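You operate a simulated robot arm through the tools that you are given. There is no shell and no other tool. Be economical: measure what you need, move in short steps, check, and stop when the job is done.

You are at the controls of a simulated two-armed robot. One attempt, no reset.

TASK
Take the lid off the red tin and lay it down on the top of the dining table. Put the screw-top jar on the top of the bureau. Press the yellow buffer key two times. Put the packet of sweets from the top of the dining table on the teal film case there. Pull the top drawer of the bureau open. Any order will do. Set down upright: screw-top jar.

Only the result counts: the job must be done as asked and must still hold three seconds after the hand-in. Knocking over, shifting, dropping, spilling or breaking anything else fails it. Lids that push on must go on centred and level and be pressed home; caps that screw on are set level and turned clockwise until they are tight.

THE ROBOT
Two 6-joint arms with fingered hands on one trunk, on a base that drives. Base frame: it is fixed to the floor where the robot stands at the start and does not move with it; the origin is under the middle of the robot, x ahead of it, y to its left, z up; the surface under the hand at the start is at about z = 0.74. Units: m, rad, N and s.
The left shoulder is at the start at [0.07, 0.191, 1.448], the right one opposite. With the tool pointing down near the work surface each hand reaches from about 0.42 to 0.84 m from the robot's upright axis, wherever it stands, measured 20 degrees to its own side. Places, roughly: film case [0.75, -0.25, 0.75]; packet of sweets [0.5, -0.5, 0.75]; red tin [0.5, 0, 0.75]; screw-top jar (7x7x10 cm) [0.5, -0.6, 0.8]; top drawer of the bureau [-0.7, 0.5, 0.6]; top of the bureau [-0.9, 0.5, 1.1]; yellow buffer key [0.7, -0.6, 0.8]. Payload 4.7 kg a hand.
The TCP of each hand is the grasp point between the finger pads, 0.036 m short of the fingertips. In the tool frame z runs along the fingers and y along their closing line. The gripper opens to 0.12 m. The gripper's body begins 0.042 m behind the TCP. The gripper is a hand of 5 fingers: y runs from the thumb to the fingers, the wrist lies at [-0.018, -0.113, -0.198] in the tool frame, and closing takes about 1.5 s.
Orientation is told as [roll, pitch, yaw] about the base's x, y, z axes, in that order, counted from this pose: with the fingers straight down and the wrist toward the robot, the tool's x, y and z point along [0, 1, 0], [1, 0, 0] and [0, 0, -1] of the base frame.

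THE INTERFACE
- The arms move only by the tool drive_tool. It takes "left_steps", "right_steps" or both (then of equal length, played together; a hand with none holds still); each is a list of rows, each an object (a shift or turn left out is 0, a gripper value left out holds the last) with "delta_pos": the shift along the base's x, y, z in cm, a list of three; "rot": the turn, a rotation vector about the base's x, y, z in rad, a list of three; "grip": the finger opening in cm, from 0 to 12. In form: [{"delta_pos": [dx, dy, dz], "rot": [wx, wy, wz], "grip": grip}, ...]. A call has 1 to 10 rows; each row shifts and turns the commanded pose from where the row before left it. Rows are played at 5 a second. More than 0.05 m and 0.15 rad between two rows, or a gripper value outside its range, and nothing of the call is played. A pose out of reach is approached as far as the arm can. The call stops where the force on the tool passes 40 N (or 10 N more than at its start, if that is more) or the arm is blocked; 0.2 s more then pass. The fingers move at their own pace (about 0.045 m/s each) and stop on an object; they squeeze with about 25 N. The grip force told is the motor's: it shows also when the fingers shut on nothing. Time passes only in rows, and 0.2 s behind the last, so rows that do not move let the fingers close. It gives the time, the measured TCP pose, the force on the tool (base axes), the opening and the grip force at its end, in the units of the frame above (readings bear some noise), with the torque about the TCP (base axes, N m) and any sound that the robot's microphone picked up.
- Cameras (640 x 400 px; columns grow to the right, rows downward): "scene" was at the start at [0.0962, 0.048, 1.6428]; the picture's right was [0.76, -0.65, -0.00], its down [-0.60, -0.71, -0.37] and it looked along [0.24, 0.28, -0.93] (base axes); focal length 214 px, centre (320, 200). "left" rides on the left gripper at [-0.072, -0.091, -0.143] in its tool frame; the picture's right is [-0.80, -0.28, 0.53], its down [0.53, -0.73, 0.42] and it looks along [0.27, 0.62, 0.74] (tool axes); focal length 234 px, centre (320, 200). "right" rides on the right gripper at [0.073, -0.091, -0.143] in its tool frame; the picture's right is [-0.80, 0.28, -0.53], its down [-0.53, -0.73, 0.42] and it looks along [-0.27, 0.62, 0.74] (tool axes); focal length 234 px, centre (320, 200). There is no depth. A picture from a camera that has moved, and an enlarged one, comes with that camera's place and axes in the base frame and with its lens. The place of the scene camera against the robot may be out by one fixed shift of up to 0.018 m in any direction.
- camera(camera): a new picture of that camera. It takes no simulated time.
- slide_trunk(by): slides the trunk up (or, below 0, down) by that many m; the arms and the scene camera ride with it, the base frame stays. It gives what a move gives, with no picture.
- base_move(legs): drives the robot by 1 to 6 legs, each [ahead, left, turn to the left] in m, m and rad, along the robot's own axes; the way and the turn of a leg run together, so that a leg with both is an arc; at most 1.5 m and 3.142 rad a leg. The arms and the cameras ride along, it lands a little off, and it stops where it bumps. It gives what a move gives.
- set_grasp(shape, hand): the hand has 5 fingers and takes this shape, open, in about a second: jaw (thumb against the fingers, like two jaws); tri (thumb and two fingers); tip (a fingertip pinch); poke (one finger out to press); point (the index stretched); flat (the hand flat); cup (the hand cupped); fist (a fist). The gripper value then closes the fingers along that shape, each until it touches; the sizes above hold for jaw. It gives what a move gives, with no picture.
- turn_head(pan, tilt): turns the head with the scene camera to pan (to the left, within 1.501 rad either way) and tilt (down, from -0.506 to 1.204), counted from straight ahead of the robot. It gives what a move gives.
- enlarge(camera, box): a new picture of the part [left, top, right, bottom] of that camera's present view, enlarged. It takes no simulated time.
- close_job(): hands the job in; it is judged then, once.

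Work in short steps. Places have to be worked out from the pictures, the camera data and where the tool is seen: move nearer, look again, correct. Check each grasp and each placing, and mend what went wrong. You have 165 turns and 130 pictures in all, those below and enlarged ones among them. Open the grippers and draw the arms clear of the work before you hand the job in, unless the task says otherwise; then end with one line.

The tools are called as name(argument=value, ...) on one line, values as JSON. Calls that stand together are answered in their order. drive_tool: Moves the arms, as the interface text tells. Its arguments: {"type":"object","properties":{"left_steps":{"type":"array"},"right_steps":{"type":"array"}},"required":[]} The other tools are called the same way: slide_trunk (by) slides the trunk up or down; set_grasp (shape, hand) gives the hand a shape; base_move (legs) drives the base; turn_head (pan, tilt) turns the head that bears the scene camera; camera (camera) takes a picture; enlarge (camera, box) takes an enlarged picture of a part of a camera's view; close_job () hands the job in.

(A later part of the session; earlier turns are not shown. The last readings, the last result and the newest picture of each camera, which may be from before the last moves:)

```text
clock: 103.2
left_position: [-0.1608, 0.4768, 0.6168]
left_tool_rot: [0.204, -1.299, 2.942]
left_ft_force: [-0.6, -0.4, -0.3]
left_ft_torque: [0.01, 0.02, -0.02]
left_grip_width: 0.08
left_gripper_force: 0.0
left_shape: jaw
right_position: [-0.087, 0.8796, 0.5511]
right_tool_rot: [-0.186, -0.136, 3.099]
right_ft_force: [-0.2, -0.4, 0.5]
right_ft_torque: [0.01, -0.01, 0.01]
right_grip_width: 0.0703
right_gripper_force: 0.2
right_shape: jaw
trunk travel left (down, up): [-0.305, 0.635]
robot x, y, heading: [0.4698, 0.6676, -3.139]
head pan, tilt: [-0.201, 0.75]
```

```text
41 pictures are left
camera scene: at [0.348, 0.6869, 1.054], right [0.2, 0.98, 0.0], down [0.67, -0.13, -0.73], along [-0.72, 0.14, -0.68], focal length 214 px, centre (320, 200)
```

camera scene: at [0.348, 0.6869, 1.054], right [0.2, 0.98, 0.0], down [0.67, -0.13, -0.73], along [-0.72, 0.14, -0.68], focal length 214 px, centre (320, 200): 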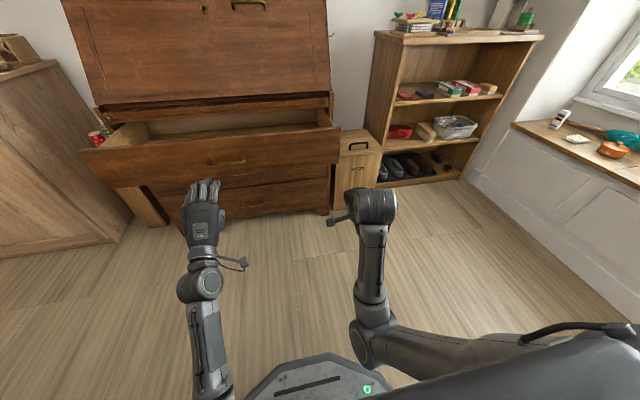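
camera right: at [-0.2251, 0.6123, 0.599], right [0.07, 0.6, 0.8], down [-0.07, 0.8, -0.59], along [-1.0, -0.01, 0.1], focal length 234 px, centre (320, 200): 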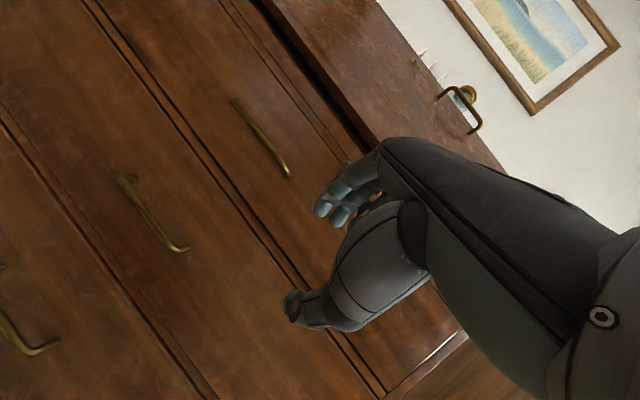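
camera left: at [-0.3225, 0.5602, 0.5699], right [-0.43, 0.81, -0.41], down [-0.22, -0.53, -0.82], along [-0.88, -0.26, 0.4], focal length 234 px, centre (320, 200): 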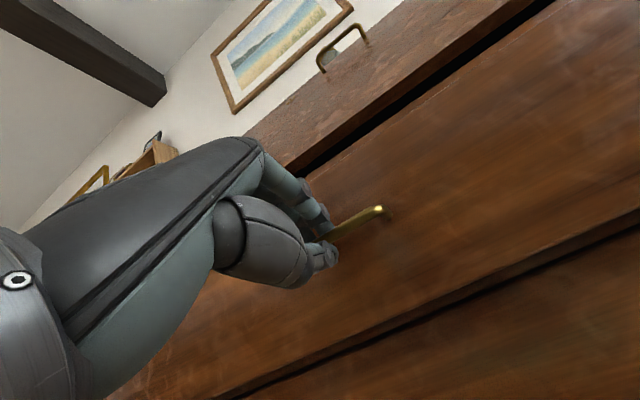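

The drawer is clearly open. Now I raise the trunk back up and bring both hands to tool-down for the return to the table.

slide_trunk(by=0.62)

drive_tool(left_steps=[{"rot": [0.005, -0.145, 0.004], "delta_pos": [-1, 0, -1]}, {"rot": [0.005, -0.145, 0.004], "delta_pos": [-1, 0, -1]}, {"rot": [0.005, -0.145, 0.004], "delta_pos": [-1, 0, -1]}, {"rot": [0.005, -0.145, 0.004], "delta_pos": [-1, 0, -1]}, {"rot": [0.005, -0.145, 0.004], "delta_pos": [-1, 0, -1]}, {"rot": [0.005, -0.145, 0.004], "delta_pos": [0, 0, -1]}, {"rot": [0.005, -0.145, 0.004], "delta_pos": [0, 0, -1]}, {"rot": [0.005, -0.145, 0.004], "delta_pos": [0, 0, -1]}, {"rot": [0.005, -0.145, 0.004], "delta_pos": [0, 0, -1]}], right_steps=[{"rot": [-0.093, -0.068, 0.02]}, {"rot": [-0.093, -0.068, 0.02]}, {}, {}, {}, {}, {}, {}, {}])

```text
refused: 0.62 is not a number from -0.4 to 0.4
```

```text
clock: 105.2
left_position: [-0.2116, 0.4785, 0.5264]
left_tool_rot: [-0.002, 0.006, 3.138]
left_ft_force: [0.8, 0.2, -0.8]
left_ft_torque: [-0.01, 0.0, -0.01]
left_grip_width: 0.0798
left_gripper_force: 0.0
left_shape: jaw
right_position: [-0.1017, 0.876, 0.5227]
right_tool_rot: [-0.005, 0.004, 3.131]
right_ft_force: [0.8, -0.3, 0.1]
right_ft_torque: [-0.02, 0.02, -0.01]
right_grip_width: 0.0699
right_gripper_force: 0.1
right_shape: jaw
right hand out of reach, approached as far as the arm can: row 1, 2
trunk travel left (down, up): [-0.305, 0.635]
robot x, y, heading: [0.4692, 0.6669, -3.143]
head pan, tilt: [-0.201, 0.75]
```

I raise the trunk in two slides, then move 0.25 m clear of the table, turn left 180°, and come back to the table's near side.

slide_trunk(by=0.4)

slide_trunk(by=0.22)

base_move(legs=[[0.25, 0, 0], [0, 0, 1.57], [0, 0, 1.57]])

```text
clock: 109.0
left_position: [-0.2116, 0.4794, 0.926]
left_tool_rot: [-0.002, 0.003, 3.14]
left_ft_force: [-1.1, -0.5, -0.3]
left_ft_torque: [-0.01, 0.0, 0.01]
left_grip_width: 0.08
left_gripper_force: 0.0
left_shape: jaw
right_position: [-0.1007, 0.8765, 0.9231]
right_tool_rot: [-0.004, 0.004, 3.129]
right_ft_force: [-0.5, 0.4, -0.1]
right_ft_torque: [-0.02, -0.04, 0.01]
right_grip_width: 0.0699
right_gripper_force: 0.0
right_shape: jaw
trunk travel left (down, up): [-0.705, 0.235]
robot x, y, heading: [0.4698, 0.6661, -3.143]
head pan, tilt: [-0.201, 0.75]
```

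```text
clock: 111.3
left_position: [-0.2112, 0.477, 1.1465]
left_tool_rot: [-0.002, 0.003, 3.141]
left_ft_force: [-0.4, 0.4, 0.2]
left_ft_torque: [-0.03, 0.01, -0.01]
left_grip_width: 0.0798
left_gripper_force: 0.0
left_shape: jaw
right_position: [-0.0995, 0.8765, 1.1428]
right_tool_rot: [-0.003, 0.002, 3.129]
right_ft_force: [0.0, 0.9, -0.3]
right_ft_torque: [0.0, -0.05, -0.02]
right_grip_width: 0.0701
right_gripper_force: 0.0
right_shape: jaw
trunk travel left (down, up): [-0.925, 0.015]
robot x, y, heading: [0.4681, 0.6632, -3.139]
head pan, tilt: [-0.201, 0.75]
```

```text
clock: 121.2
left_position: [0.9001, 0.8544, 1.1465]
left_tool_rot: [-0.002, 0.003, 0.002]
left_ft_force: [0.2, 0.5, -0.5]
left_ft_torque: [-0.02, 0.01, -0.02]
left_grip_width: 0.0799
left_gripper_force: 0.1
left_shape: jaw
right_position: [0.7891, 0.4562, 1.1429]
right_tool_rot: [-0.002, 0.004, -0.012]
right_ft_force: [0.2, -0.3, 0.5]
right_ft_torque: [0.02, 0.0, 0.02]
right_grip_width: 0.0704
right_gripper_force: 0.1
right_shape: jaw
trunk travel left (down, up): [-0.925, 0.015]
robot x, y, heading: [0.2148, 0.6654, 0.006]
head pan, tilt: [-0.201, 0.75]
```

Facing the table side now. Back 0.19 m, then strafe right 0.7 m to the original standing place.

base_move(legs=[[-0.2, 0, 0], [0, -0.7, 0]])

turn_head(pan=0.25, tilt=1.1)

set_grasp(hand="left", shape="tri")

camera(camera="scene")

camera(camera="left")

```text
clock: 126.3
left_position: [0.7062, 0.1362, 1.146]
left_tool_rot: [-0.003, 0.004, 0.013]
left_ft_force: [-0.3, -0.6, 0.5]
left_ft_torque: [-0.02, -0.01, -0.03]
left_grip_width: 0.0799
left_gripper_force: 0.0
left_shape: jaw
right_position: [0.6009, -0.2638, 1.1428]
right_tool_rot: [-0.003, 0.003, 0.0]
right_ft_force: [-0.2, 0.8, -0.9]
right_ft_torque: [-0.01, -0.04, 0.0]
right_grip_width: 0.0701
right_gripper_force: 0.1
right_shape: jaw
trunk travel left (down, up): [-0.925, 0.015]
robot x, y, heading: [0.0267, -0.0623, 0.018]
head pan, tilt: [-0.201, 0.75]
```

```text
clock: 127.2
left_position: [0.7055, 0.135, 1.1456]
left_tool_rot: [-0.003, 0.003, 0.011]
left_ft_force: [0.1, 0.4, 0.0]
left_ft_torque: [0.03, -0.01, 0.0]
left_grip_width: 0.0797
left_gripper_force: 0.0
left_shape: jaw
right_position: [0.6009, -0.2634, 1.1433]
right_tool_rot: [-0.003, 0.003, 0.0]
right_ft_force: [-0.1, 0.5, -0.4]
right_ft_torque: [0.05, -0.01, 0.01]
right_grip_width: 0.0703
right_gripper_force: 0.1
right_shape: jaw
trunk travel left (down, up): [-0.925, 0.015]
robot x, y, heading: [0.0275, -0.0621, 0.014]
head pan, tilt: [0.25, 1.1]
```

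```text
clock: 128.1
left_position: [0.7071, 0.1365, 1.146]
left_tool_rot: [0.0, 0.004, 0.013]
left_ft_force: [0.3, 0.1, -0.1]
left_ft_torque: [0.03, 0.01, -0.03]
left_grip_width: 0.1199
left_gripper_force: 0.1
left_shape: tri
right_position: [0.6014, -0.2634, 1.1427]
right_tool_rot: [-0.002, 0.003, 0.001]
right_ft_force: [0.6, 0.6, 0.2]
right_ft_torque: [0.01, 0.04, -0.03]
right_grip_width: 0.07
right_gripper_force: 0.0
right_shape: jaw
trunk travel left (down, up): [-0.925, 0.015]
robot x, y, heading: [0.0287, -0.0607, 0.018]
head pan, tilt: [0.25, 1.1]
```

```text
40 pictures are left
camera scene: at [0.1479, -0.0387, 1.6482], right [0.26, -0.97, 0.0], down [-0.86, -0.23, -0.45], along [0.44, 0.12, -0.89], focal length 214 px, centre (320, 200)
```

scene: 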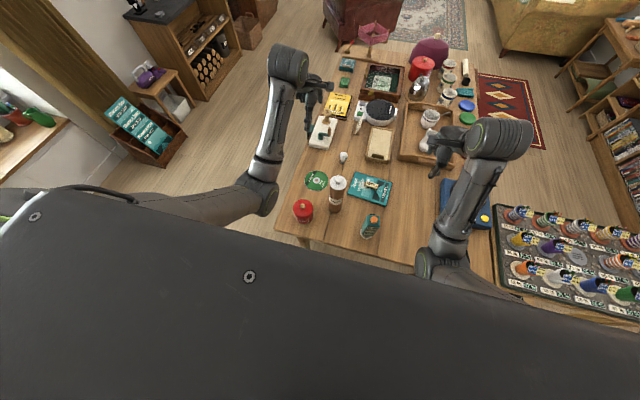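

```text
39 pictures are left
camera left: at [0.6171, 0.0625, 1.2906], right [-0.27, -0.81, -0.52], down [-0.74, 0.52, -0.42], along [0.62, 0.27, -0.74], focal length 234 px, centre (320, 200)
```

left: 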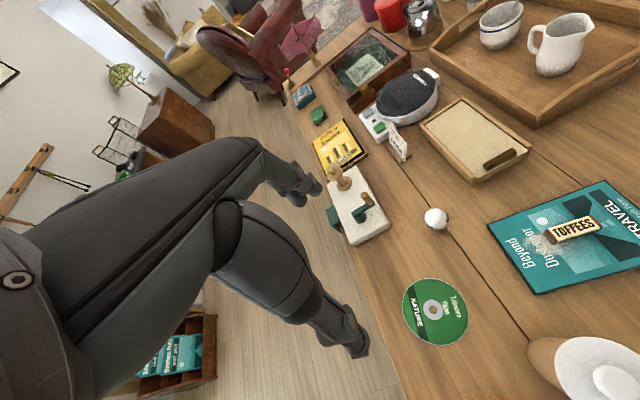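

Back at the table. I bring the left hand (tri shape) to the left of the tin, tilting it so the fingers point toward the robot's right, in order to hold the tin's body.

drive_tool(left_steps=[{"delta_pos": [-3.2, 2.4, -2]}, {"delta_pos": [-3.2, 2.4, -2]}, {"delta_pos": [-3.2, 2.4, -2]}, {"delta_pos": [-3.2, 2.4, -2]}, {"delta_pos": [-3.2, 2.4, -2]}, {"delta_pos": [-3.2, 2.4, -2]}, {"delta_pos": [-3.2, 2.4, -2]}])

drive_tool(left_steps=[{"rot": [-0.14, 0, 0]}, {"rot": [-0.14, 0, 0]}, {"rot": [-0.14, 0, 0]}, {"rot": [-0.14, 0, 0], "delta_pos": [0, 0, -2]}, {"rot": [-0.14, 0, 0], "delta_pos": [0, 0, -2]}, {"rot": [-0.14, 0, 0], "delta_pos": [0, 0, -2]}, {"rot": [-0.14, 0, 0], "delta_pos": [0, 0, -2]}, {"rot": [-0.14, 0, 0], "delta_pos": [0, 0, -2]}])

turn_head(pan=0.4, tilt=0.9)

camera(camera="scene")

camera(camera="left")

```text
clock: 129.7
left_position: [0.4861, 0.3039, 1.0061]
left_tool_rot: [-0.004, 0.001, 0.01]
left_ft_force: [-0.4, 1.1, 0.7]
left_ft_torque: [-0.02, -0.03, 0.0]
left_grip_width: 0.1197
left_gripper_force: 0.0
left_shape: tri
right_position: [0.5999, -0.2629, 1.1451]
right_tool_rot: [-0.005, 0.001, -0.001]
right_ft_force: [-1.1, -0.2, 0.6]
right_ft_torque: [0.01, -0.04, 0.0]
right_grip_width: 0.0701
right_gripper_force: 0.1
right_shape: jaw
trunk travel left (down, up): [-0.925, 0.015]
robot x, y, heading: [0.0302, -0.0644, 0.015]
head pan, tilt: [0.25, 1.1]
```

```text
clock: 131.5
left_position: [0.4844, 0.3039, 0.9066]
left_tool_rot: [-1.124, 0.011, 0.004]
left_ft_force: [-0.8, 0.2, -0.2]
left_ft_torque: [-0.01, 0.03, -0.03]
left_grip_width: 0.1199
left_gripper_force: 0.0
left_shape: tri
right_position: [0.6025, -0.2632, 1.1435]
right_tool_rot: [-0.004, 0.005, 0.0]
right_ft_force: [1.0, -0.5, 0.1]
right_ft_torque: [0.0, -0.01, 0.03]
right_grip_width: 0.0702
right_gripper_force: 0.0
right_shape: jaw
trunk travel left (down, up): [-0.925, 0.015]
robot x, y, heading: [0.028, -0.0592, 0.014]
head pan, tilt: [0.25, 1.1]
```

```text
clock: 132.3
left_position: [0.4842, 0.3044, 0.9073]
left_tool_rot: [-1.123, 0.013, 0.002]
left_ft_force: [0.6, -0.7, 0.5]
left_ft_torque: [0.02, 0.0, -0.01]
left_grip_width: 0.12
left_gripper_force: 0.0
left_shape: tri
right_position: [0.602, -0.2638, 1.1431]
right_tool_rot: [-0.003, 0.004, 0.0]
right_ft_force: [0.1, -0.5, -0.5]
right_ft_torque: [-0.01, -0.02, 0.02]
right_grip_width: 0.0701
right_gripper_force: 0.0
right_shape: jaw
trunk travel left (down, up): [-0.925, 0.015]
robot x, y, heading: [0.0268, -0.0608, 0.014]
head pan, tilt: [0.4, 0.901]
```

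```text
38 pictures are left
camera scene: at [0.1559, -0.0248, 1.662], right [0.4, -0.92, 0.0], down [-0.72, -0.32, -0.62], along [0.57, 0.25, -0.78], focal length 214 px, centre (320, 200)
```

scene: 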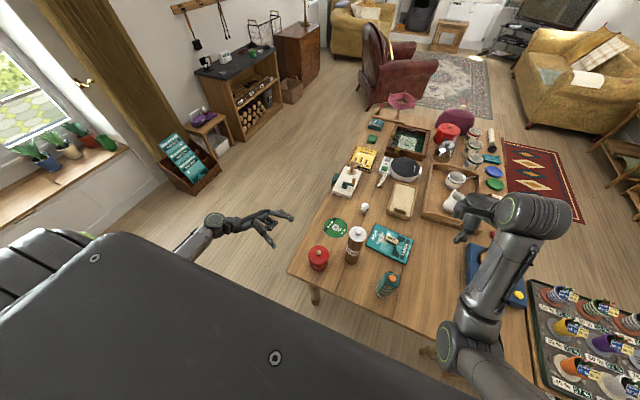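

```text
37 pictures are left
camera left: at [0.3945, 0.4004, 1.0366], right [-0.27, -0.82, 0.5], down [-0.74, -0.15, -0.66], along [0.62, -0.55, -0.57], focal length 234 px, centre (320, 200)
```

left: 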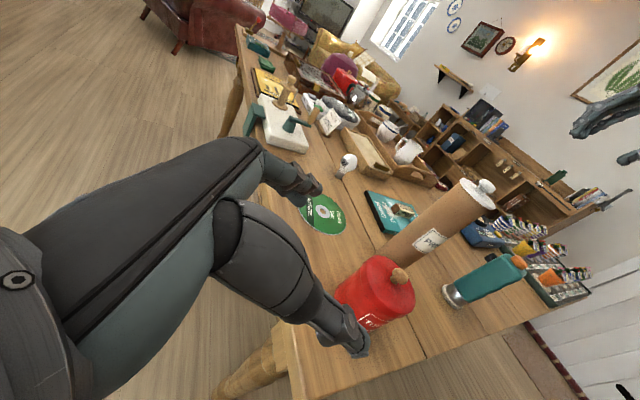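

The tilted pose is good. I enlarge the tin to find the lid/body seam.

enlarge(camera="left", box=[290, 230, 450, 370])

```text
2.86 times, centred on (370, 300) of left
camera zoom: at [0.3945, 0.4004, 1.0366], right [-0.27, -0.82, 0.5], down [-0.74, -0.15, -0.66], along [0.62, -0.55, -0.57], focal length 669 px, centre (177, -86)
```

zoom: 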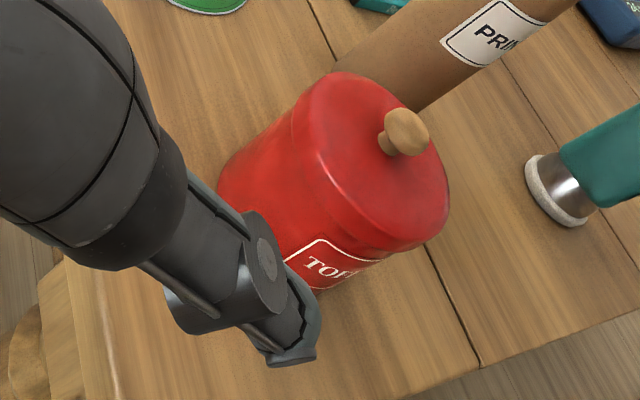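

I check how the curled fingers sit in this hand shape from the scene camera.

enlarge(camera="scene", box=[190, 180, 350, 290])

```text
3.64 times, centred on (270, 235) of scene
camera zoom: at [0.1559, -0.0248, 1.662], right [0.4, -0.92, 0.0], down [-0.72, -0.32, -0.62], along [0.57, 0.25, -0.78], focal length 780 px, centre (502, 73)
```

zoom: 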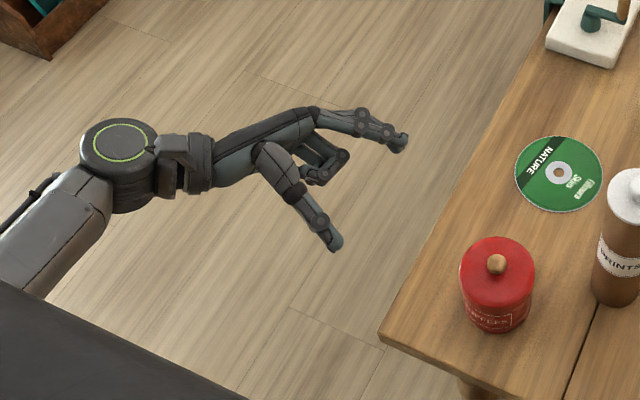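

The curled fingers sit well behind the tips, so the side grip fits. I tilt slightly more and lower to z≈0.777 beside the table.

drive_tool(left_steps=[{"rot": [-0.13, 0, 0], "delta_pos": [0, 0.5, -3]}, {"delta_pos": [0, 0, -4]}, {"delta_pos": [0, 0, -4]}, {"delta_pos": [0, 0, -2]}, {}])

camera(camera="left")

enlarge(camera="scene", box=[190, 180, 350, 290])

```text
clock: 133.5
left_position: [0.4817, 0.3081, 0.7747]
left_tool_rot: [-1.253, 0.011, 0.002]
left_ft_force: [-0.1, 0.2, 0.3]
left_ft_torque: [-0.02, 0.01, 0.01]
left_grip_width: 0.12
left_gripper_force: 0.0
left_shape: tri
right_position: [0.5999, -0.2632, 1.1432]
right_tool_rot: [-0.002, 0.003, -0.002]
right_ft_force: [-0.3, -0.2, 0.0]
right_ft_torque: [0.02, -0.02, -0.02]
right_grip_width: 0.07
right_gripper_force: 0.1
right_shape: jaw
trunk travel left (down, up): [-0.925, 0.015]
robot x, y, heading: [0.0307, -0.0614, 0.011]
head pan, tilt: [0.4, 0.901]
```

```text
34 pictures are left
camera left: at [0.3915, 0.4214, 0.8907], right [-0.27, -0.75, 0.6], down [-0.74, -0.24, -0.63], along [0.62, -0.62, -0.49], focal length 234 px, centre (320, 200)
```

left: 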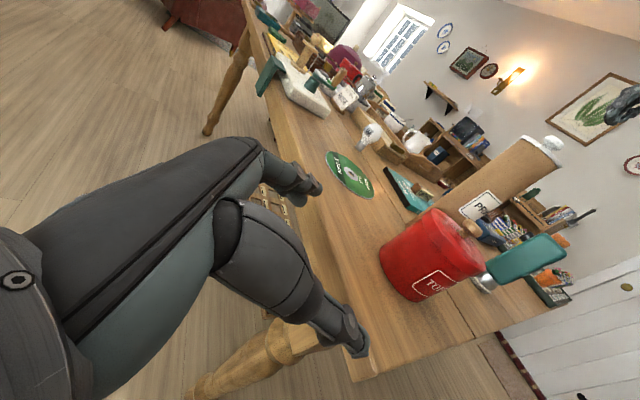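

```text
3.64 times, centred on (270, 235) of scene
camera zoom: at [0.1549, -0.0247, 1.6621], right [0.4, -0.92, 0.0], down [-0.72, -0.32, -0.62], along [0.57, 0.25, -0.78], focal length 780 px, centre (502, 73)
```

zoom: 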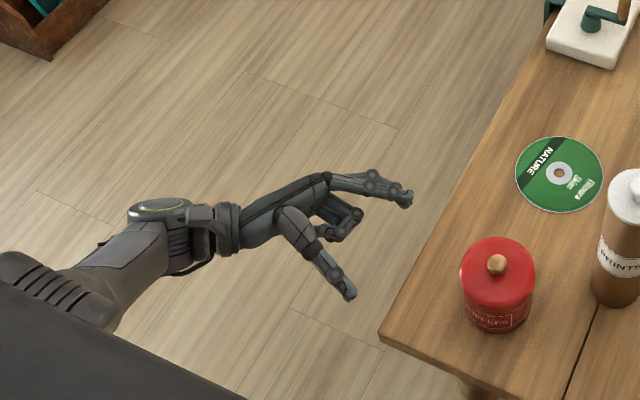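

Aligned with the tin. I slide toward it 1 cm higher for table clearance, stopping 4 cm short to check.

drive_tool(left_steps=[{"delta_pos": [0, 0, 1.2]}, {"delta_pos": [0.1, -4.5, 0]}, {"delta_pos": [0.1, -4.5, 0]}, {"delta_pos": [0, -4, 0]}, {}])

camera(camera="left")

enlarge(camera="scene", box=[250, 210, 370, 300])

```text
clock: 134.7
left_position: [0.4832, 0.1773, 0.7893]
left_tool_rot: [-1.251, 0.012, 0.004]
left_ft_force: [1.2, 0.1, 4.7]
left_ft_torque: [0.14, -0.08, -0.03]
left_grip_width: 0.1201
left_gripper_force: 0.2
left_shape: tri
right_position: [0.6001, -0.2629, 1.1443]
right_tool_rot: [-0.004, 0.004, 0.0]
right_ft_force: [-0.1, 0.8, 0.6]
right_ft_torque: [0.01, -0.01, 0.01]
right_grip_width: 0.0698
right_gripper_force: 0.0
right_shape: jaw
trunk travel left (down, up): [-0.925, 0.015]
robot x, y, heading: [0.0295, -0.0638, 0.014]
head pan, tilt: [0.4, 0.901]
```

```text
32 pictures are left
camera left: at [0.3929, 0.2908, 0.9054], right [-0.27, -0.75, 0.6], down [-0.74, -0.24, -0.63], along [0.62, -0.62, -0.49], focal length 234 px, centre (320, 200)
```

left: 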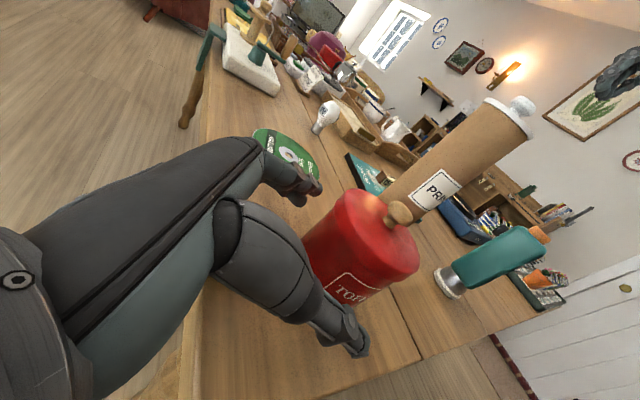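

```text
4.44 times, centred on (310, 255) of scene
camera zoom: at [0.1559, -0.0245, 1.6621], right [0.4, -0.92, 0.0], down [-0.72, -0.32, -0.62], along [0.57, 0.25, -0.78], focal length 953 px, centre (364, -44)
```

zoom: 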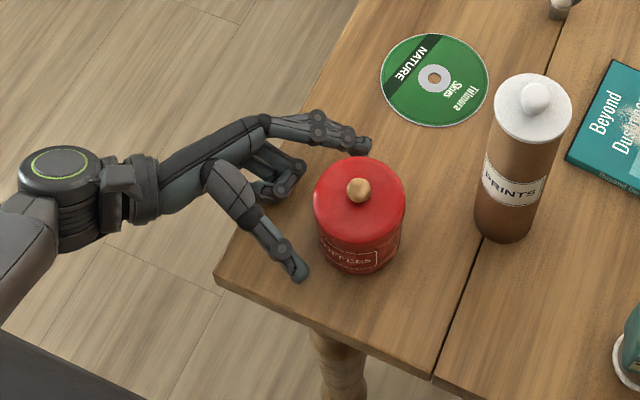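

A light touch (4.7 N) – probably the curled fingers on the table. I reduce the tilt by 0.2 rad, rise 5 mm, then move to y≈0.142 so the fingertip pads take the body.

drive_tool(left_steps=[{"delta_pos": [0, 0, 0.5], "rot": [0.1, 0, 0]}, {"rot": [0.1, 0, 0]}, {"delta_pos": [0, -2, 0]}, {"delta_pos": [0, -1.5, -0.2]}, {}])

enlarge(camera="left", box=[240, 150, 440, 370])

enlarge(camera="scene", box=[270, 220, 350, 280])

```text
clock: 135.9
left_position: [0.4844, 0.1442, 0.7919]
left_tool_rot: [-1.053, 0.012, 0.003]
left_ft_force: [0.2, -0.3, -0.1]
left_ft_torque: [0.03, -0.05, 0.0]
left_grip_width: 0.1198
left_gripper_force: 0.0
left_shape: tri
right_position: [0.6017, -0.2637, 1.1433]
right_tool_rot: [-0.004, 0.003, 0.0]
right_ft_force: [-0.1, 0.0, 0.4]
right_ft_torque: [0.03, 0.02, -0.01]
right_grip_width: 0.07
right_gripper_force: 0.1
right_shape: jaw
trunk travel left (down, up): [-0.925, 0.015]
robot x, y, heading: [0.0265, -0.0599, 0.015]
head pan, tilt: [0.4, 0.901]
```

```text
1.82 times, centred on (340, 260) of left
camera zoom: at [0.3948, 0.2311, 0.928], right [-0.27, -0.86, 0.44], down [-0.74, -0.11, -0.66], along [0.62, -0.51, -0.6], focal length 426 px, centre (284, 91)
```

zoom: 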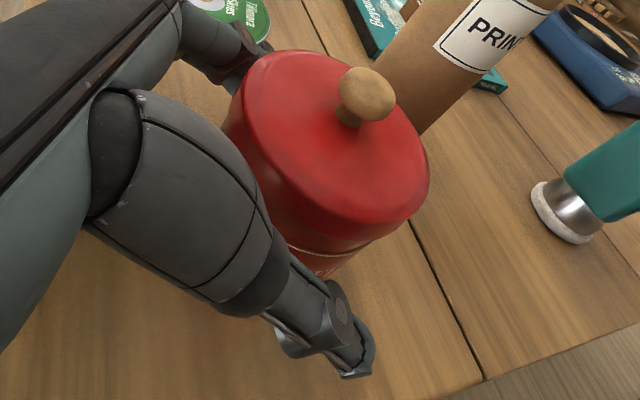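

```text
6.67 times, centred on (310, 250) of scene
camera zoom: at [0.1559, -0.0241, 1.662], right [0.4, -0.92, 0.0], down [-0.72, -0.32, -0.62], along [0.57, 0.25, -0.78], focal length 1430 px, centre (387, -133)
```

zoom: 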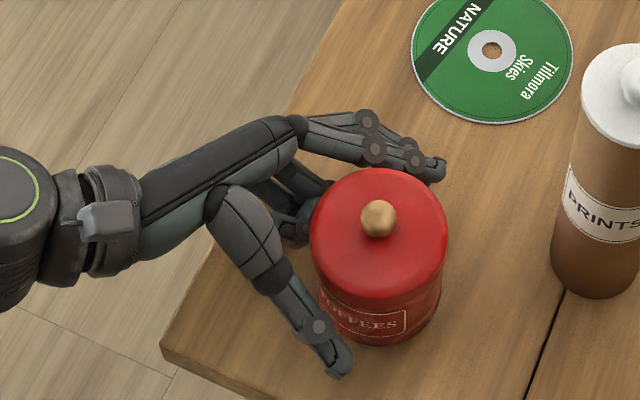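

Clear, with thumb and fingers either side of the body. I close the left hand on it.

drive_tool(left_steps=[{"grip": 6}, {}, {}, {}, {}, {}, {}])

enlarge(camera="scene", box=[270, 220, 350, 280])

```text
clock: 137.5
left_position: [0.4842, 0.1428, 0.7924]
left_tool_rot: [-1.053, 0.013, 0.003]
left_ft_force: [0.3, -0.5, -0.7]
left_ft_torque: [0.0, -0.02, 0.0]
left_grip_width: 0.0731
left_gripper_force: 25.5
left_shape: tri
right_position: [0.6008, -0.2635, 1.1432]
right_tool_rot: [-0.002, 0.005, 0.001]
right_ft_force: [0.2, -0.8, 0.2]
right_ft_torque: [0.02, -0.01, 0.0]
right_grip_width: 0.0702
right_gripper_force: 0.1
right_shape: jaw
trunk travel left (down, up): [-0.925, 0.015]
robot x, y, heading: [0.0273, -0.0603, 0.01]
head pan, tilt: [0.4, 0.901]
```

```text
6.67 times, centred on (310, 250) of scene
camera zoom: at [0.1559, -0.0247, 1.662], right [0.4, -0.92, 0.0], down [-0.72, -0.32, -0.62], along [0.57, 0.25, -0.78], focal length 1430 px, centre (387, -133)
```

zoom: 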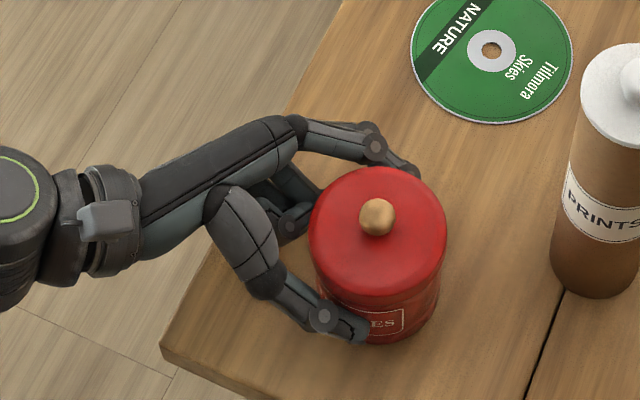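

The left hand holds the body (7.3 cm, 25 N). Now the right hand goes over the knob at (0.486,0.122), staying above the bottle en route.

drive_tool(right_steps=[{"delta_pos": [-1.28, 4.28, 0], "grip": 6}, {"delta_pos": [-1.28, 4.28, 0]}, {"delta_pos": [-1.28, 4.28, 0]}, {"delta_pos": [-1.28, 4.28, 0]}, {"delta_pos": [-1.28, 4.28, 0]}, {"delta_pos": [-1.28, 4.28, 0]}, {"delta_pos": [-1.28, 4.28, 0]}, {"delta_pos": [-1.28, 4.28, 0]}, {"delta_pos": [-1.28, 4.28, 0]}])

drive_tool(right_steps=[{"delta_pos": [0, 0, -4.5]}, {"delta_pos": [0, 0, -4.5]}, {"delta_pos": [0, 0, -4.5]}, {"delta_pos": [0, 0, -4.5]}, {"delta_pos": [0, 0, -3]}, {}])

camera(camera="right")

enlarge(camera="scene", box=[250, 190, 390, 290])

```text
clock: 138.2
left_position: [0.4854, 0.1403, 0.7935]
left_tool_rot: [-1.048, 0.013, 0.004]
left_ft_force: [0.1, -1.1, -0.1]
left_ft_torque: [0.02, -0.03, -0.01]
left_grip_width: 0.0733
left_gripper_force: 24.9
left_shape: tri
right_position: [0.6011, -0.2699, 1.148]
right_tool_rot: [-0.205, -0.059, -0.07]
right_ft_force: [-0.5, -0.5, 1.0]
right_ft_torque: [0.04, -0.04, 0.02]
right_grip_width: 0.0605
right_gripper_force: 0.1
right_shape: jaw
right hand out of reach, approached as far as the arm can: row 3
trunk travel left (down, up): [-0.925, 0.015]
robot x, y, heading: [0.0297, -0.0623, 0.012]
head pan, tilt: [0.4, 0.901]
stopped in row 3 (right hand): the arm was blocked; the commanded pose is now the measured one
```

```text
clock: 139.6
left_position: [0.4847, 0.1438, 0.7927]
left_tool_rot: [-1.053, 0.013, 0.005]
left_ft_force: [0.4, 0.1, -0.4]
left_ft_torque: [0.02, 0.07, 0.01]
left_grip_width: 0.073
left_gripper_force: 24.5
left_shape: tri
right_position: [0.6068, -0.284, 0.9442]
right_tool_rot: [-0.236, -0.071, -0.062]
right_ft_force: [0.5, 0.5, 0.2]
right_ft_torque: [-0.03, -0.01, 0.0]
right_grip_width: 0.0601
right_gripper_force: 0.1
right_shape: jaw
trunk travel left (down, up): [-0.925, 0.015]
robot x, y, heading: [0.0261, -0.059, 0.012]
head pan, tilt: [0.4, 0.901]
```

```text
27 pictures are left
camera right: at [0.516, -0.1725, 1.0595], right [0.19, -0.67, 0.72], down [-0.75, -0.57, -0.34], along [0.64, -0.47, -0.61], focal length 234 px, centre (320, 200)
```

right: 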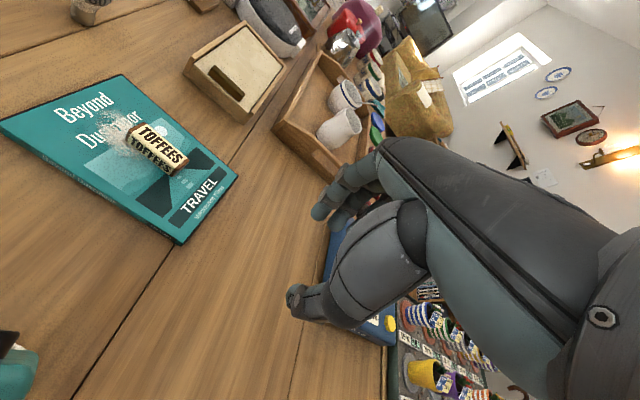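

```text
4.00 times, centred on (320, 240) of scene
camera zoom: at [0.1558, -0.024, 1.662], right [0.4, -0.92, 0.0], down [-0.72, -0.32, -0.62], along [0.57, 0.25, -0.78], focal length 858 px, centre (320, 40)
```

zoom: 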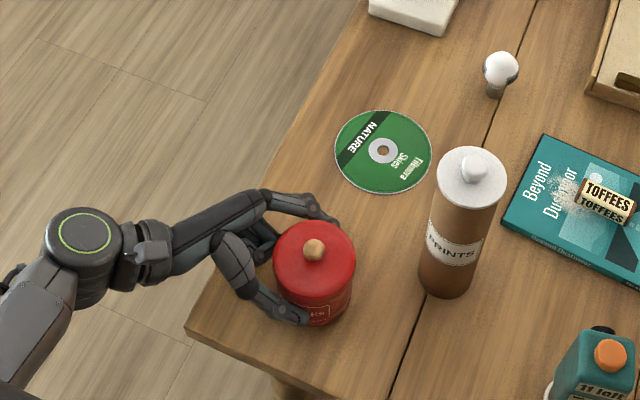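

The right arm hit a limit at that height and only descended (over free table). I straighten its orientation and try the crossing lower and nearer, passing in front of the bottle.

drive_tool(right_steps=[{"rot": [0.12, 0.035, 0.03], "delta_pos": [-2, 1, 1]}, {"rot": [0.115, 0.035, 0.03], "delta_pos": [-2, 1, 1]}, {"delta_pos": [-2.5, 3.5, 1]}, {"delta_pos": [-2.5, 3.5, 1]}, {"delta_pos": [-2, 4, 0]}, {"delta_pos": [-2, 4, 0]}])

```text
clock: 140.6
left_position: [0.4835, 0.1434, 0.793]
left_tool_rot: [-1.05, 0.01, 0.002]
left_ft_force: [-0.2, 0.2, -1.1]
left_ft_torque: [0.02, 0.0, 0.02]
left_grip_width: 0.0731
left_gripper_force: 24.6
left_shape: tri
right_position: [0.5296, -0.2926, 0.9646]
right_tool_rot: [-0.185, 0.003, -0.002]
right_ft_force: [-0.2, -0.2, 0.9]
right_ft_torque: [0.03, 0.02, -0.01]
right_grip_width: 0.0601
right_gripper_force: 0.0
right_shape: jaw
right hand out of reach, approached as far as the arm can: row 4
trunk travel left (down, up): [-0.925, 0.015]
robot x, y, heading: [0.0252, -0.0604, 0.02]
head pan, tilt: [0.4, 0.901]
stopped in row 4 (right hand): the arm was blocked; the commanded pose is now the measured one
```

The right arm cannot cross that far left at this radius. Plan: lift the tin with the left hand to a central, farther spot in the air where both hands reach. First I move the right hand up and away, tilting it the mirror way, tri shape.

drive_tool(right_steps=[{"delta_pos": [2, -3, 2.5], "rot": [0.14, 0, 0]}, {"delta_pos": [2, -3, 2.5], "rot": [0.14, 0, 0]}, {"delta_pos": [1, -3, 3], "rot": [0.14, 0, 0]}, {"delta_pos": [0, -3, 3], "rot": [0.14, 0, 0]}, {"delta_pos": [0, 0, 3], "rot": [0.14, 0, 0]}, {"delta_pos": [0, 0, 2], "rot": [0.14, 0, 0]}, {}])

set_grasp(hand="right", shape="tri")

drive_tool(left_steps=[{"delta_pos": [0, 0, 1]}, {"delta_pos": [0, 0, 3]}, {"delta_pos": [0, 0, 4]}, {"delta_pos": [0, 0, 4.5]}, {"delta_pos": [0, 0, 4.5]}, {"delta_pos": [0, 0, 4.5]}, {"delta_pos": [0, 0, 4.5]}, {"delta_pos": [0, 0, 4]}])

```text
clock: 142.2
left_position: [0.4842, 0.144, 0.7926]
left_tool_rot: [-1.05, 0.012, 0.005]
left_ft_force: [-1.4, -0.9, -0.1]
left_ft_torque: [-0.02, -0.01, 0.01]
left_grip_width: 0.0729
left_gripper_force: 25.3
left_shape: tri
right_position: [0.5801, -0.4122, 1.1252]
right_tool_rot: [0.658, 0.007, 0.001]
right_ft_force: [0.1, -0.3, 0.4]
right_ft_torque: [0.01, 0.02, 0.0]
right_grip_width: 0.0602
right_gripper_force: 0.0
right_shape: jaw
trunk travel left (down, up): [-0.925, 0.015]
robot x, y, heading: [0.0299, -0.0591, 0.009]
head pan, tilt: [0.4, 0.901]
```

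```text
clock: 143.1
left_position: [0.485, 0.1434, 0.7926]
left_tool_rot: [-1.05, 0.012, 0.003]
left_ft_force: [-0.2, -0.3, -0.8]
left_ft_torque: [0.05, 0.02, 0.0]
left_grip_width: 0.0731
left_gripper_force: 24.9
left_shape: tri
right_position: [0.579, -0.4129, 1.1243]
right_tool_rot: [0.655, 0.004, 0.002]
right_ft_force: [0.7, 0.5, 0.7]
right_ft_torque: [0.02, 0.01, 0.01]
right_grip_width: 0.1198
right_gripper_force: 0.0
right_shape: tri
trunk travel left (down, up): [-0.925, 0.015]
robot x, y, heading: [0.0277, -0.0633, 0.01]
head pan, tilt: [0.4, 0.901]
```

```text
clock: 144.9
left_position: [0.4864, 0.1412, 1.0904]
left_tool_rot: [-1.053, 0.013, 0.002]
left_ft_force: [-0.3, -0.9, -1.3]
left_ft_torque: [0.03, 0.03, 0.0]
left_grip_width: 0.0729
left_gripper_force: 25.3
left_shape: tri
right_position: [0.579, -0.4119, 1.1246]
right_tool_rot: [0.656, 0.007, 0.002]
right_ft_force: [0.3, 0.5, 0.1]
right_ft_torque: [-0.01, -0.02, 0.01]
right_grip_width: 0.1197
right_gripper_force: 0.0
right_shape: tri
trunk travel left (down, up): [-0.925, 0.015]
robot x, y, heading: [0.0323, -0.0638, 0.013]
head pan, tilt: [0.4, 0.901]
```

Lifted. I check the tin is held level before moving it.

enlarge(camera="scene", box=[220, 160, 420, 300])

```text
2.86 times, centred on (320, 230) of scene
camera zoom: at [0.156, -0.024, 1.6619], right [0.4, -0.92, 0.0], down [-0.72, -0.32, -0.62], along [0.57, 0.25, -0.78], focal length 613 px, centre (320, 114)
```

zoom: 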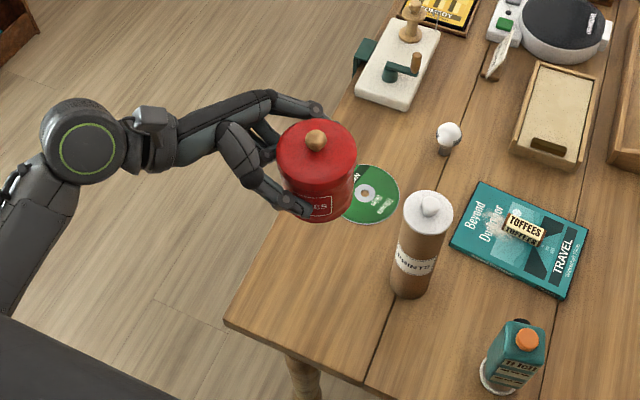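

Tin held level with the lid on. I move it forward first, then toward the centre, clear of the bottle.

drive_tool(left_steps=[{"delta_pos": [4.2, 0, 0]}, {"delta_pos": [4.2, 0, 0]}, {"delta_pos": [4.2, 0, 0]}, {"delta_pos": [4, 0, 0]}, {"delta_pos": [0, -4, 0]}, {"delta_pos": [0, -4, 0]}, {"delta_pos": [0, -4, 0]}, {"delta_pos": [0, -4, 0]}, {}])

```text
clock: 146.9
left_position: [0.6482, -0.0177, 1.0911]
left_tool_rot: [-1.05, 0.01, 0.002]
left_ft_force: [0.1, 0.0, -1.4]
left_ft_torque: [-0.01, 0.02, 0.01]
left_grip_width: 0.0726
left_gripper_force: 25.2
left_shape: tri
right_position: [0.5787, -0.4117, 1.125]
right_tool_rot: [0.653, 0.005, 0.0]
right_ft_force: [0.5, 0.2, 0.1]
right_ft_torque: [0.0, 0.01, -0.01]
right_grip_width: 0.1198
right_gripper_force: 0.0
right_shape: tri
trunk travel left (down, up): [-0.925, 0.015]
robot x, y, heading: [0.0253, -0.0601, 0.014]
head pan, tilt: [0.4, 0.901]
```

Good reach. I shift the tin another 5 cm to the right, and stage the right hand behind the knob (tilted), opening 6 cm.

drive_tool(left_steps=[{"delta_pos": [0, -2.5, 0]}, {"delta_pos": [0, -2.5, 0]}, {}, {}, {}, {}, {}], right_steps=[{"delta_pos": [0, 0, 3], "grip": 7}, {"delta_pos": [2.3, 0, 3]}, {"delta_pos": [2.4, 3.5, 2]}, {"delta_pos": [2.4, 3.5, 2]}, {"delta_pos": [0, 4, 0]}, {"delta_pos": [0, 4, 0]}, {"delta_pos": [0, 4, 0]}])

camera(camera="right")

```text
clock: 148.5
left_position: [0.6518, -0.0571, 1.0886]
left_tool_rot: [-1.04, 0.011, 0.007]
left_ft_force: [-0.1, 0.7, -1.9]
left_ft_torque: [0.04, -0.02, -0.02]
left_grip_width: 0.0727
left_gripper_force: 25.2
left_shape: tri
right_position: [0.6501, -0.2175, 1.2235]
right_tool_rot: [0.654, 0.007, 0.0]
right_ft_force: [-0.8, 0.7, 0.1]
right_ft_torque: [-0.02, 0.0, -0.02]
right_grip_width: 0.0704
right_gripper_force: 0.0
right_shape: tri
trunk travel left (down, up): [-0.925, 0.015]
robot x, y, heading: [0.0275, -0.061, 0.014]
head pan, tilt: [0.4, 0.901]
```

```text
24 pictures are left
camera right: at [0.5612, -0.2473, 1.3822], right [0.28, -0.96, -0.07], down [-0.74, -0.16, -0.66], along [0.62, 0.24, -0.75], focal length 234 px, centre (320, 200)
```

right: 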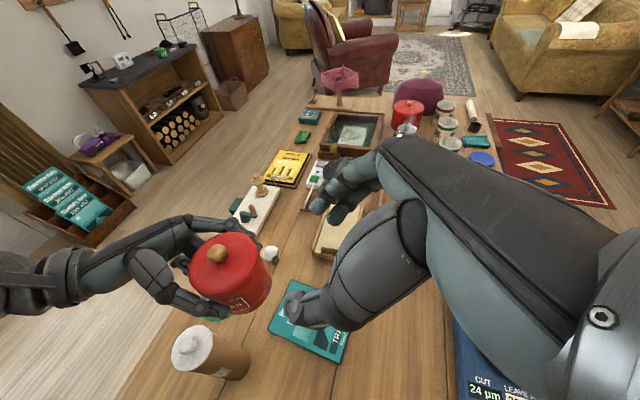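

Knob seen at (0.654,-0.075,1.139). I approach along the finger direction, stopping 3 cm short to check.

drive_tool(right_steps=[{"delta_pos": [0.2, 3.5, 0.5], "grip": 6}, {"delta_pos": [0.2, 3.5, 0.5]}, {"delta_pos": [0, 2.1, -2.8]}, {"delta_pos": [0, 2.1, -2.8]}, {}])

camera(camera="right")

```text
clock: 149.7
left_position: [0.6508, -0.0588, 1.0899]
left_tool_rot: [-1.038, 0.011, 0.007]
left_ft_force: [-0.4, 0.7, -1.6]
left_ft_torque: [0.02, 0.0, 0.02]
left_grip_width: 0.0728
left_gripper_force: 24.4
left_shape: tri
right_position: [0.6567, -0.1096, 1.1772]
right_tool_rot: [0.657, 0.005, 0.002]
right_ft_force: [-0.1, -1.0, 0.2]
right_ft_torque: [0.04, -0.02, -0.02]
right_grip_width: 0.0604
right_gripper_force: 0.1
right_shape: tri
trunk travel left (down, up): [-0.925, 0.015]
robot x, y, heading: [0.0264, -0.0614, 0.016]
head pan, tilt: [0.4, 0.901]
```

```text
23 pictures are left
camera right: at [0.5673, -0.1393, 1.336], right [0.28, -0.96, -0.08], down [-0.74, -0.16, -0.66], along [0.62, 0.24, -0.75], focal length 234 px, centre (320, 200)
```

right: 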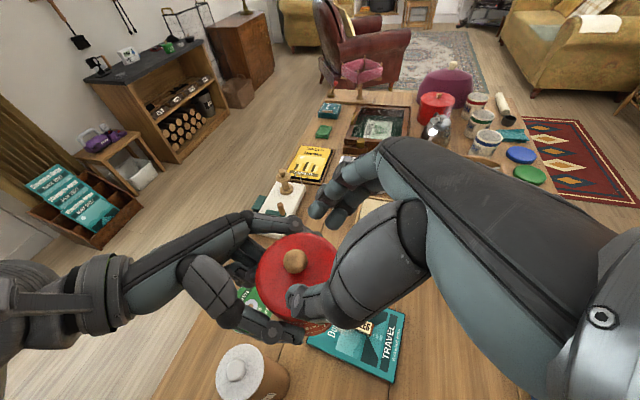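

Knob is on line. I make the last 3 cm and close the right hand on it.

drive_tool(right_steps=[{"delta_pos": [-0.3, 1.2, -1.2]}, {"delta_pos": [0, 1.2, -1.1]}, {"grip": 1}, {}, {}, {}, {}, {}])

enlarge(camera="right", box=[200, 180, 380, 340])

```text
clock: 151.5
left_position: [0.6516, -0.0596, 1.0893]
left_tool_rot: [-1.037, 0.013, 0.006]
left_ft_force: [0.7, -2.2, -15.9]
left_ft_torque: [0.21, 0.38, -0.04]
left_grip_width: 0.0724
left_gripper_force: 24.5
left_shape: tri
right_position: [0.6526, -0.0824, 1.1561]
right_tool_rot: [0.655, 0.005, 0.003]
right_ft_force: [-0.1, 2.1, 13.6]
right_ft_torque: [0.25, -0.36, 0.07]
right_grip_width: 0.0289
right_gripper_force: 24.6
right_shape: tri
trunk travel left (down, up): [-0.925, 0.015]
robot x, y, heading: [0.0276, -0.0624, 0.019]
head pan, tilt: [0.4, 0.901]
```

```text
2.50 times, centred on (290, 260) of right
camera zoom: at [0.564, -0.1144, 1.3138], right [0.28, -0.96, -0.08], down [-0.74, -0.16, -0.66], along [0.62, 0.24, -0.75], focal length 585 px, centre (395, 50)
```

zoom: 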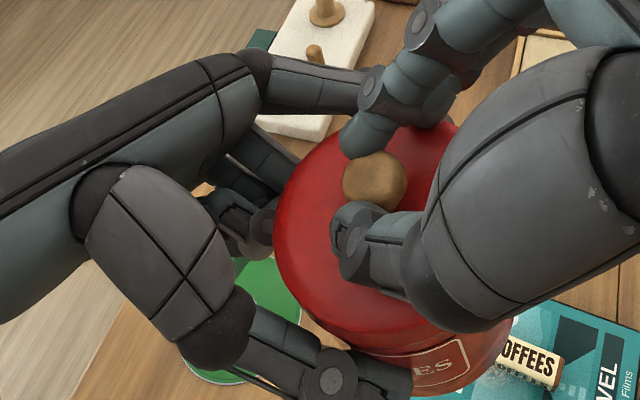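

Both hands grip. I pull the lid straight up slowly with the right hand, left holding still.

drive_tool(right_steps=[{"delta_pos": [0, 0, 0.4]}, {"delta_pos": [0, 0, 0.5]}, {"delta_pos": [0, 0, 0.7]}, {"delta_pos": [0, 0, 1]}, {}])

enlarge(camera="right", box=[200, 180, 380, 340])

```text
clock: 152.7
left_position: [0.6511, -0.0587, 1.0911]
left_tool_rot: [-1.039, 0.011, 0.006]
left_ft_force: [0.0, 0.6, -1.5]
left_ft_torque: [0.03, 0.02, 0.02]
left_grip_width: 0.0719
left_gripper_force: 24.5
left_shape: tri
right_position: [0.6523, -0.0859, 1.1815]
right_tool_rot: [0.656, 0.007, 0.001]
right_ft_force: [0.5, -0.4, -0.2]
right_ft_torque: [-0.01, -0.01, 0.02]
right_grip_width: 0.0231
right_gripper_force: 25.4
right_shape: tri
trunk travel left (down, up): [-0.925, 0.015]
robot x, y, heading: [0.0296, -0.0612, 0.01]
head pan, tilt: [0.4, 0.901]
heard: snap
```

```text
2.50 times, centred on (290, 260) of right
camera zoom: at [0.563, -0.1154, 1.3403], right [0.28, -0.96, -0.08], down [-0.74, -0.16, -0.66], along [0.62, 0.24, -0.75], focal length 585 px, centre (395, 50)
```

zoom: 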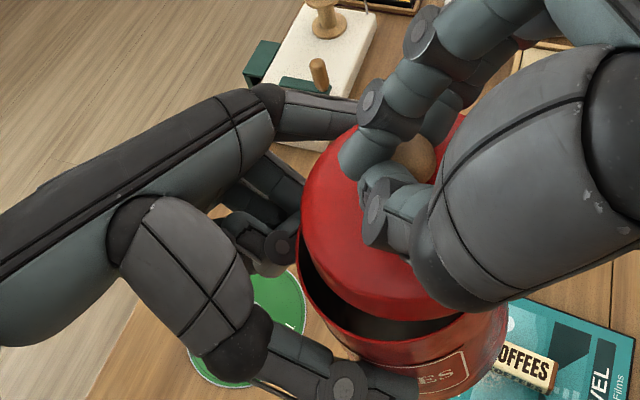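

A snap – the lid came off and the tin stays in the left hand. I raise the lid well clear, then move it right.

drive_tool(right_steps=[{"delta_pos": [0, 0, 1.5]}, {"delta_pos": [0, 0, 2]}, {"delta_pos": [0, -1, 2]}, {"delta_pos": [0, -4, 0]}, {"delta_pos": [0, -4, 0]}, {"delta_pos": [0, -4, 0]}, {"delta_pos": [0, -4, 0]}])

camera(camera="right")

```text
clock: 154.3
left_position: [0.6501, -0.061, 1.0899]
left_tool_rot: [-1.037, 0.008, 0.007]
left_ft_force: [-0.4, -1.0, -1.1]
left_ft_torque: [0.02, -0.01, 0.01]
left_grip_width: 0.072
left_gripper_force: 24.6
left_shape: tri
right_position: [0.6486, -0.2603, 1.2402]
right_tool_rot: [0.657, 0.005, 0.002]
right_ft_force: [0.2, -0.4, -1.1]
right_ft_torque: [0.05, 0.03, -0.04]
right_grip_width: 0.0232
right_gripper_force: 25.0
right_shape: tri
trunk travel left (down, up): [-0.925, 0.015]
robot x, y, heading: [0.0243, -0.0599, 0.015]
head pan, tilt: [0.4, 0.901]
```

```text
20 pictures are left
camera right: at [0.5593, -0.2922, 1.3977], right [0.28, -0.96, -0.08], down [-0.74, -0.16, -0.66], along [0.62, 0.24, -0.75], focal length 234 px, centre (320, 200)
```

right: 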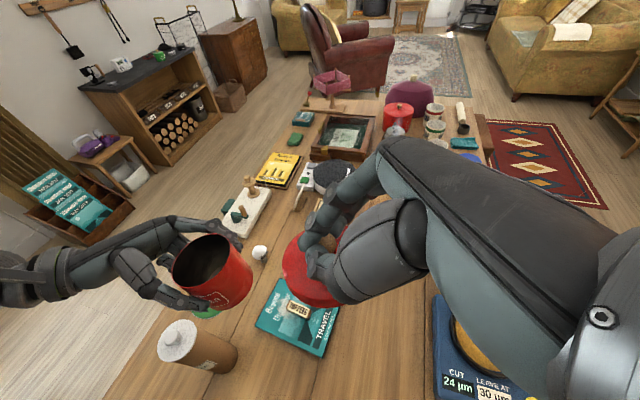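

Lid is in the right hand, tin open in the left. I carry the lid over the free table area near (0.56,-0.37), down to z≈0.89, and look from the head.

drive_tool(right_steps=[{"delta_pos": [-1, -2.5, -2.5]}, {"delta_pos": [-1, -2.5, -3]}, {"delta_pos": [-1, -2.5, -3.5]}, {"delta_pos": [-1, -2, -4]}, {"delta_pos": [-1, -2, -4]}, {"delta_pos": [-1, -0.5, -4.5]}, {"delta_pos": [-1, 0, -4.5]}, {"delta_pos": [-1, 0, -4.5]}, {"delta_pos": [-0.9, 0, -4]}])

turn_head(pan=-0.45, tilt=0.95)

enlarge(camera="scene", box=[240, 140, 440, 280])

enlarge(camera="right", box=[200, 150, 420, 330])

```text
clock: 156.3
left_position: [0.6511, -0.0593, 1.0905]
left_tool_rot: [-1.039, 0.011, 0.008]
left_ft_force: [-0.3, 0.4, -1.5]
left_ft_torque: [0.04, 0.02, 0.02]
left_grip_width: 0.0722
left_gripper_force: 25.1
left_shape: tri
right_position: [0.564, -0.3768, 0.8931]
right_tool_rot: [0.654, 0.004, 0.002]
right_ft_force: [-0.6, 0.3, 0.1]
right_ft_torque: [0.01, -0.02, 0.01]
right_grip_width: 0.0232
right_gripper_force: 25.0
right_shape: tri
trunk travel left (down, up): [-0.925, 0.015]
robot x, y, heading: [0.0254, -0.0601, 0.016]
head pan, tilt: [0.4, 0.901]
```

```text
clock: 157.4
left_position: [0.6514, -0.0596, 1.0882]
left_tool_rot: [-1.039, 0.011, 0.007]
left_ft_force: [-0.1, 0.2, -0.5]
left_ft_torque: [0.04, 0.02, -0.03]
left_grip_width: 0.072
left_gripper_force: 24.9
left_shape: tri
right_position: [0.5641, -0.3784, 0.8936]
right_tool_rot: [0.656, 0.004, 0.002]
right_ft_force: [-0.1, 0.4, 0.2]
right_ft_torque: [-0.02, -0.01, -0.01]
right_grip_width: 0.0234
right_gripper_force: 25.2
right_shape: tri
trunk travel left (down, up): [-0.925, 0.015]
robot x, y, heading: [0.0262, -0.0577, 0.012]
head pan, tilt: [-0.45, 0.949]
```

```text
2.86 times, centred on (340, 210) of scene
camera zoom: at [0.153, -0.0856, 1.6584], right [-0.42, -0.91, 0.0], down [-0.74, 0.34, -0.58], along [0.53, -0.25, -0.81], focal length 613 px, centre (263, 171)
```

zoom: 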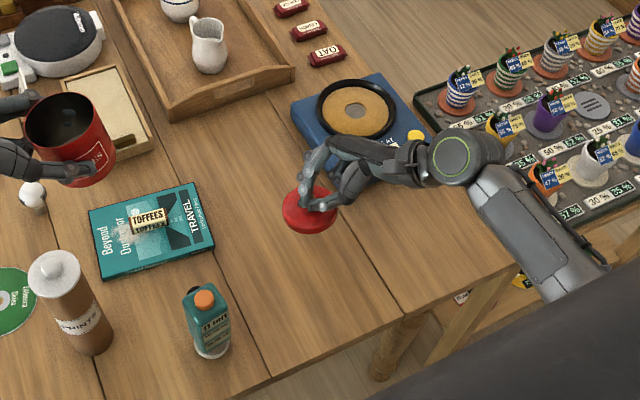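

```text
2.22 times, centred on (310, 240) of right
camera zoom: at [0.4749, -0.4075, 1.0506], right [0.28, -0.96, -0.08], down [-0.74, -0.16, -0.66], along [0.62, 0.24, -0.75], focal length 520 px, centre (342, 111)
```

zoom: 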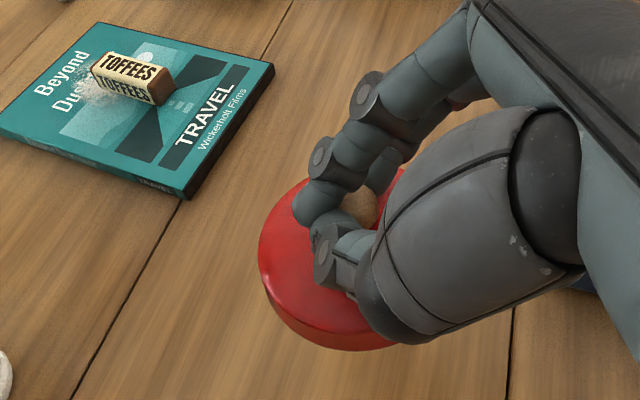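

Free spot below, lid roughly level. I lower to just above the table, then creep.

drive_tool(right_steps=[{"delta_pos": [0, 0, -3]}, {"delta_pos": [0, 0, -2.5]}, {"delta_pos": [0, 0, -1]}, {"delta_pos": [0, 0, -0.5]}, {"delta_pos": [0, 0, -0.4]}, {"delta_pos": [0, 0, -0.4]}, {}])

```text
clock: 159.0
left_position: [0.6507, -0.06, 1.0911]
left_tool_rot: [-1.039, 0.01, 0.007]
left_ft_force: [0.1, -0.1, -1.2]
left_ft_torque: [0.04, 0.01, 0.01]
left_grip_width: 0.0718
left_gripper_force: 24.9
left_shape: tri
right_position: [0.5642, -0.3748, 0.8148]
right_tool_rot: [0.657, 0.005, 0.002]
right_ft_force: [0.3, 0.4, 0.0]
right_ft_torque: [0.0, -0.04, 0.0]
right_grip_width: 0.0235
right_gripper_force: 25.2
right_shape: tri
trunk travel left (down, up): [-0.925, 0.015]
robot x, y, heading: [0.0281, -0.0592, 0.015]
head pan, tilt: [-0.45, 0.949]
```

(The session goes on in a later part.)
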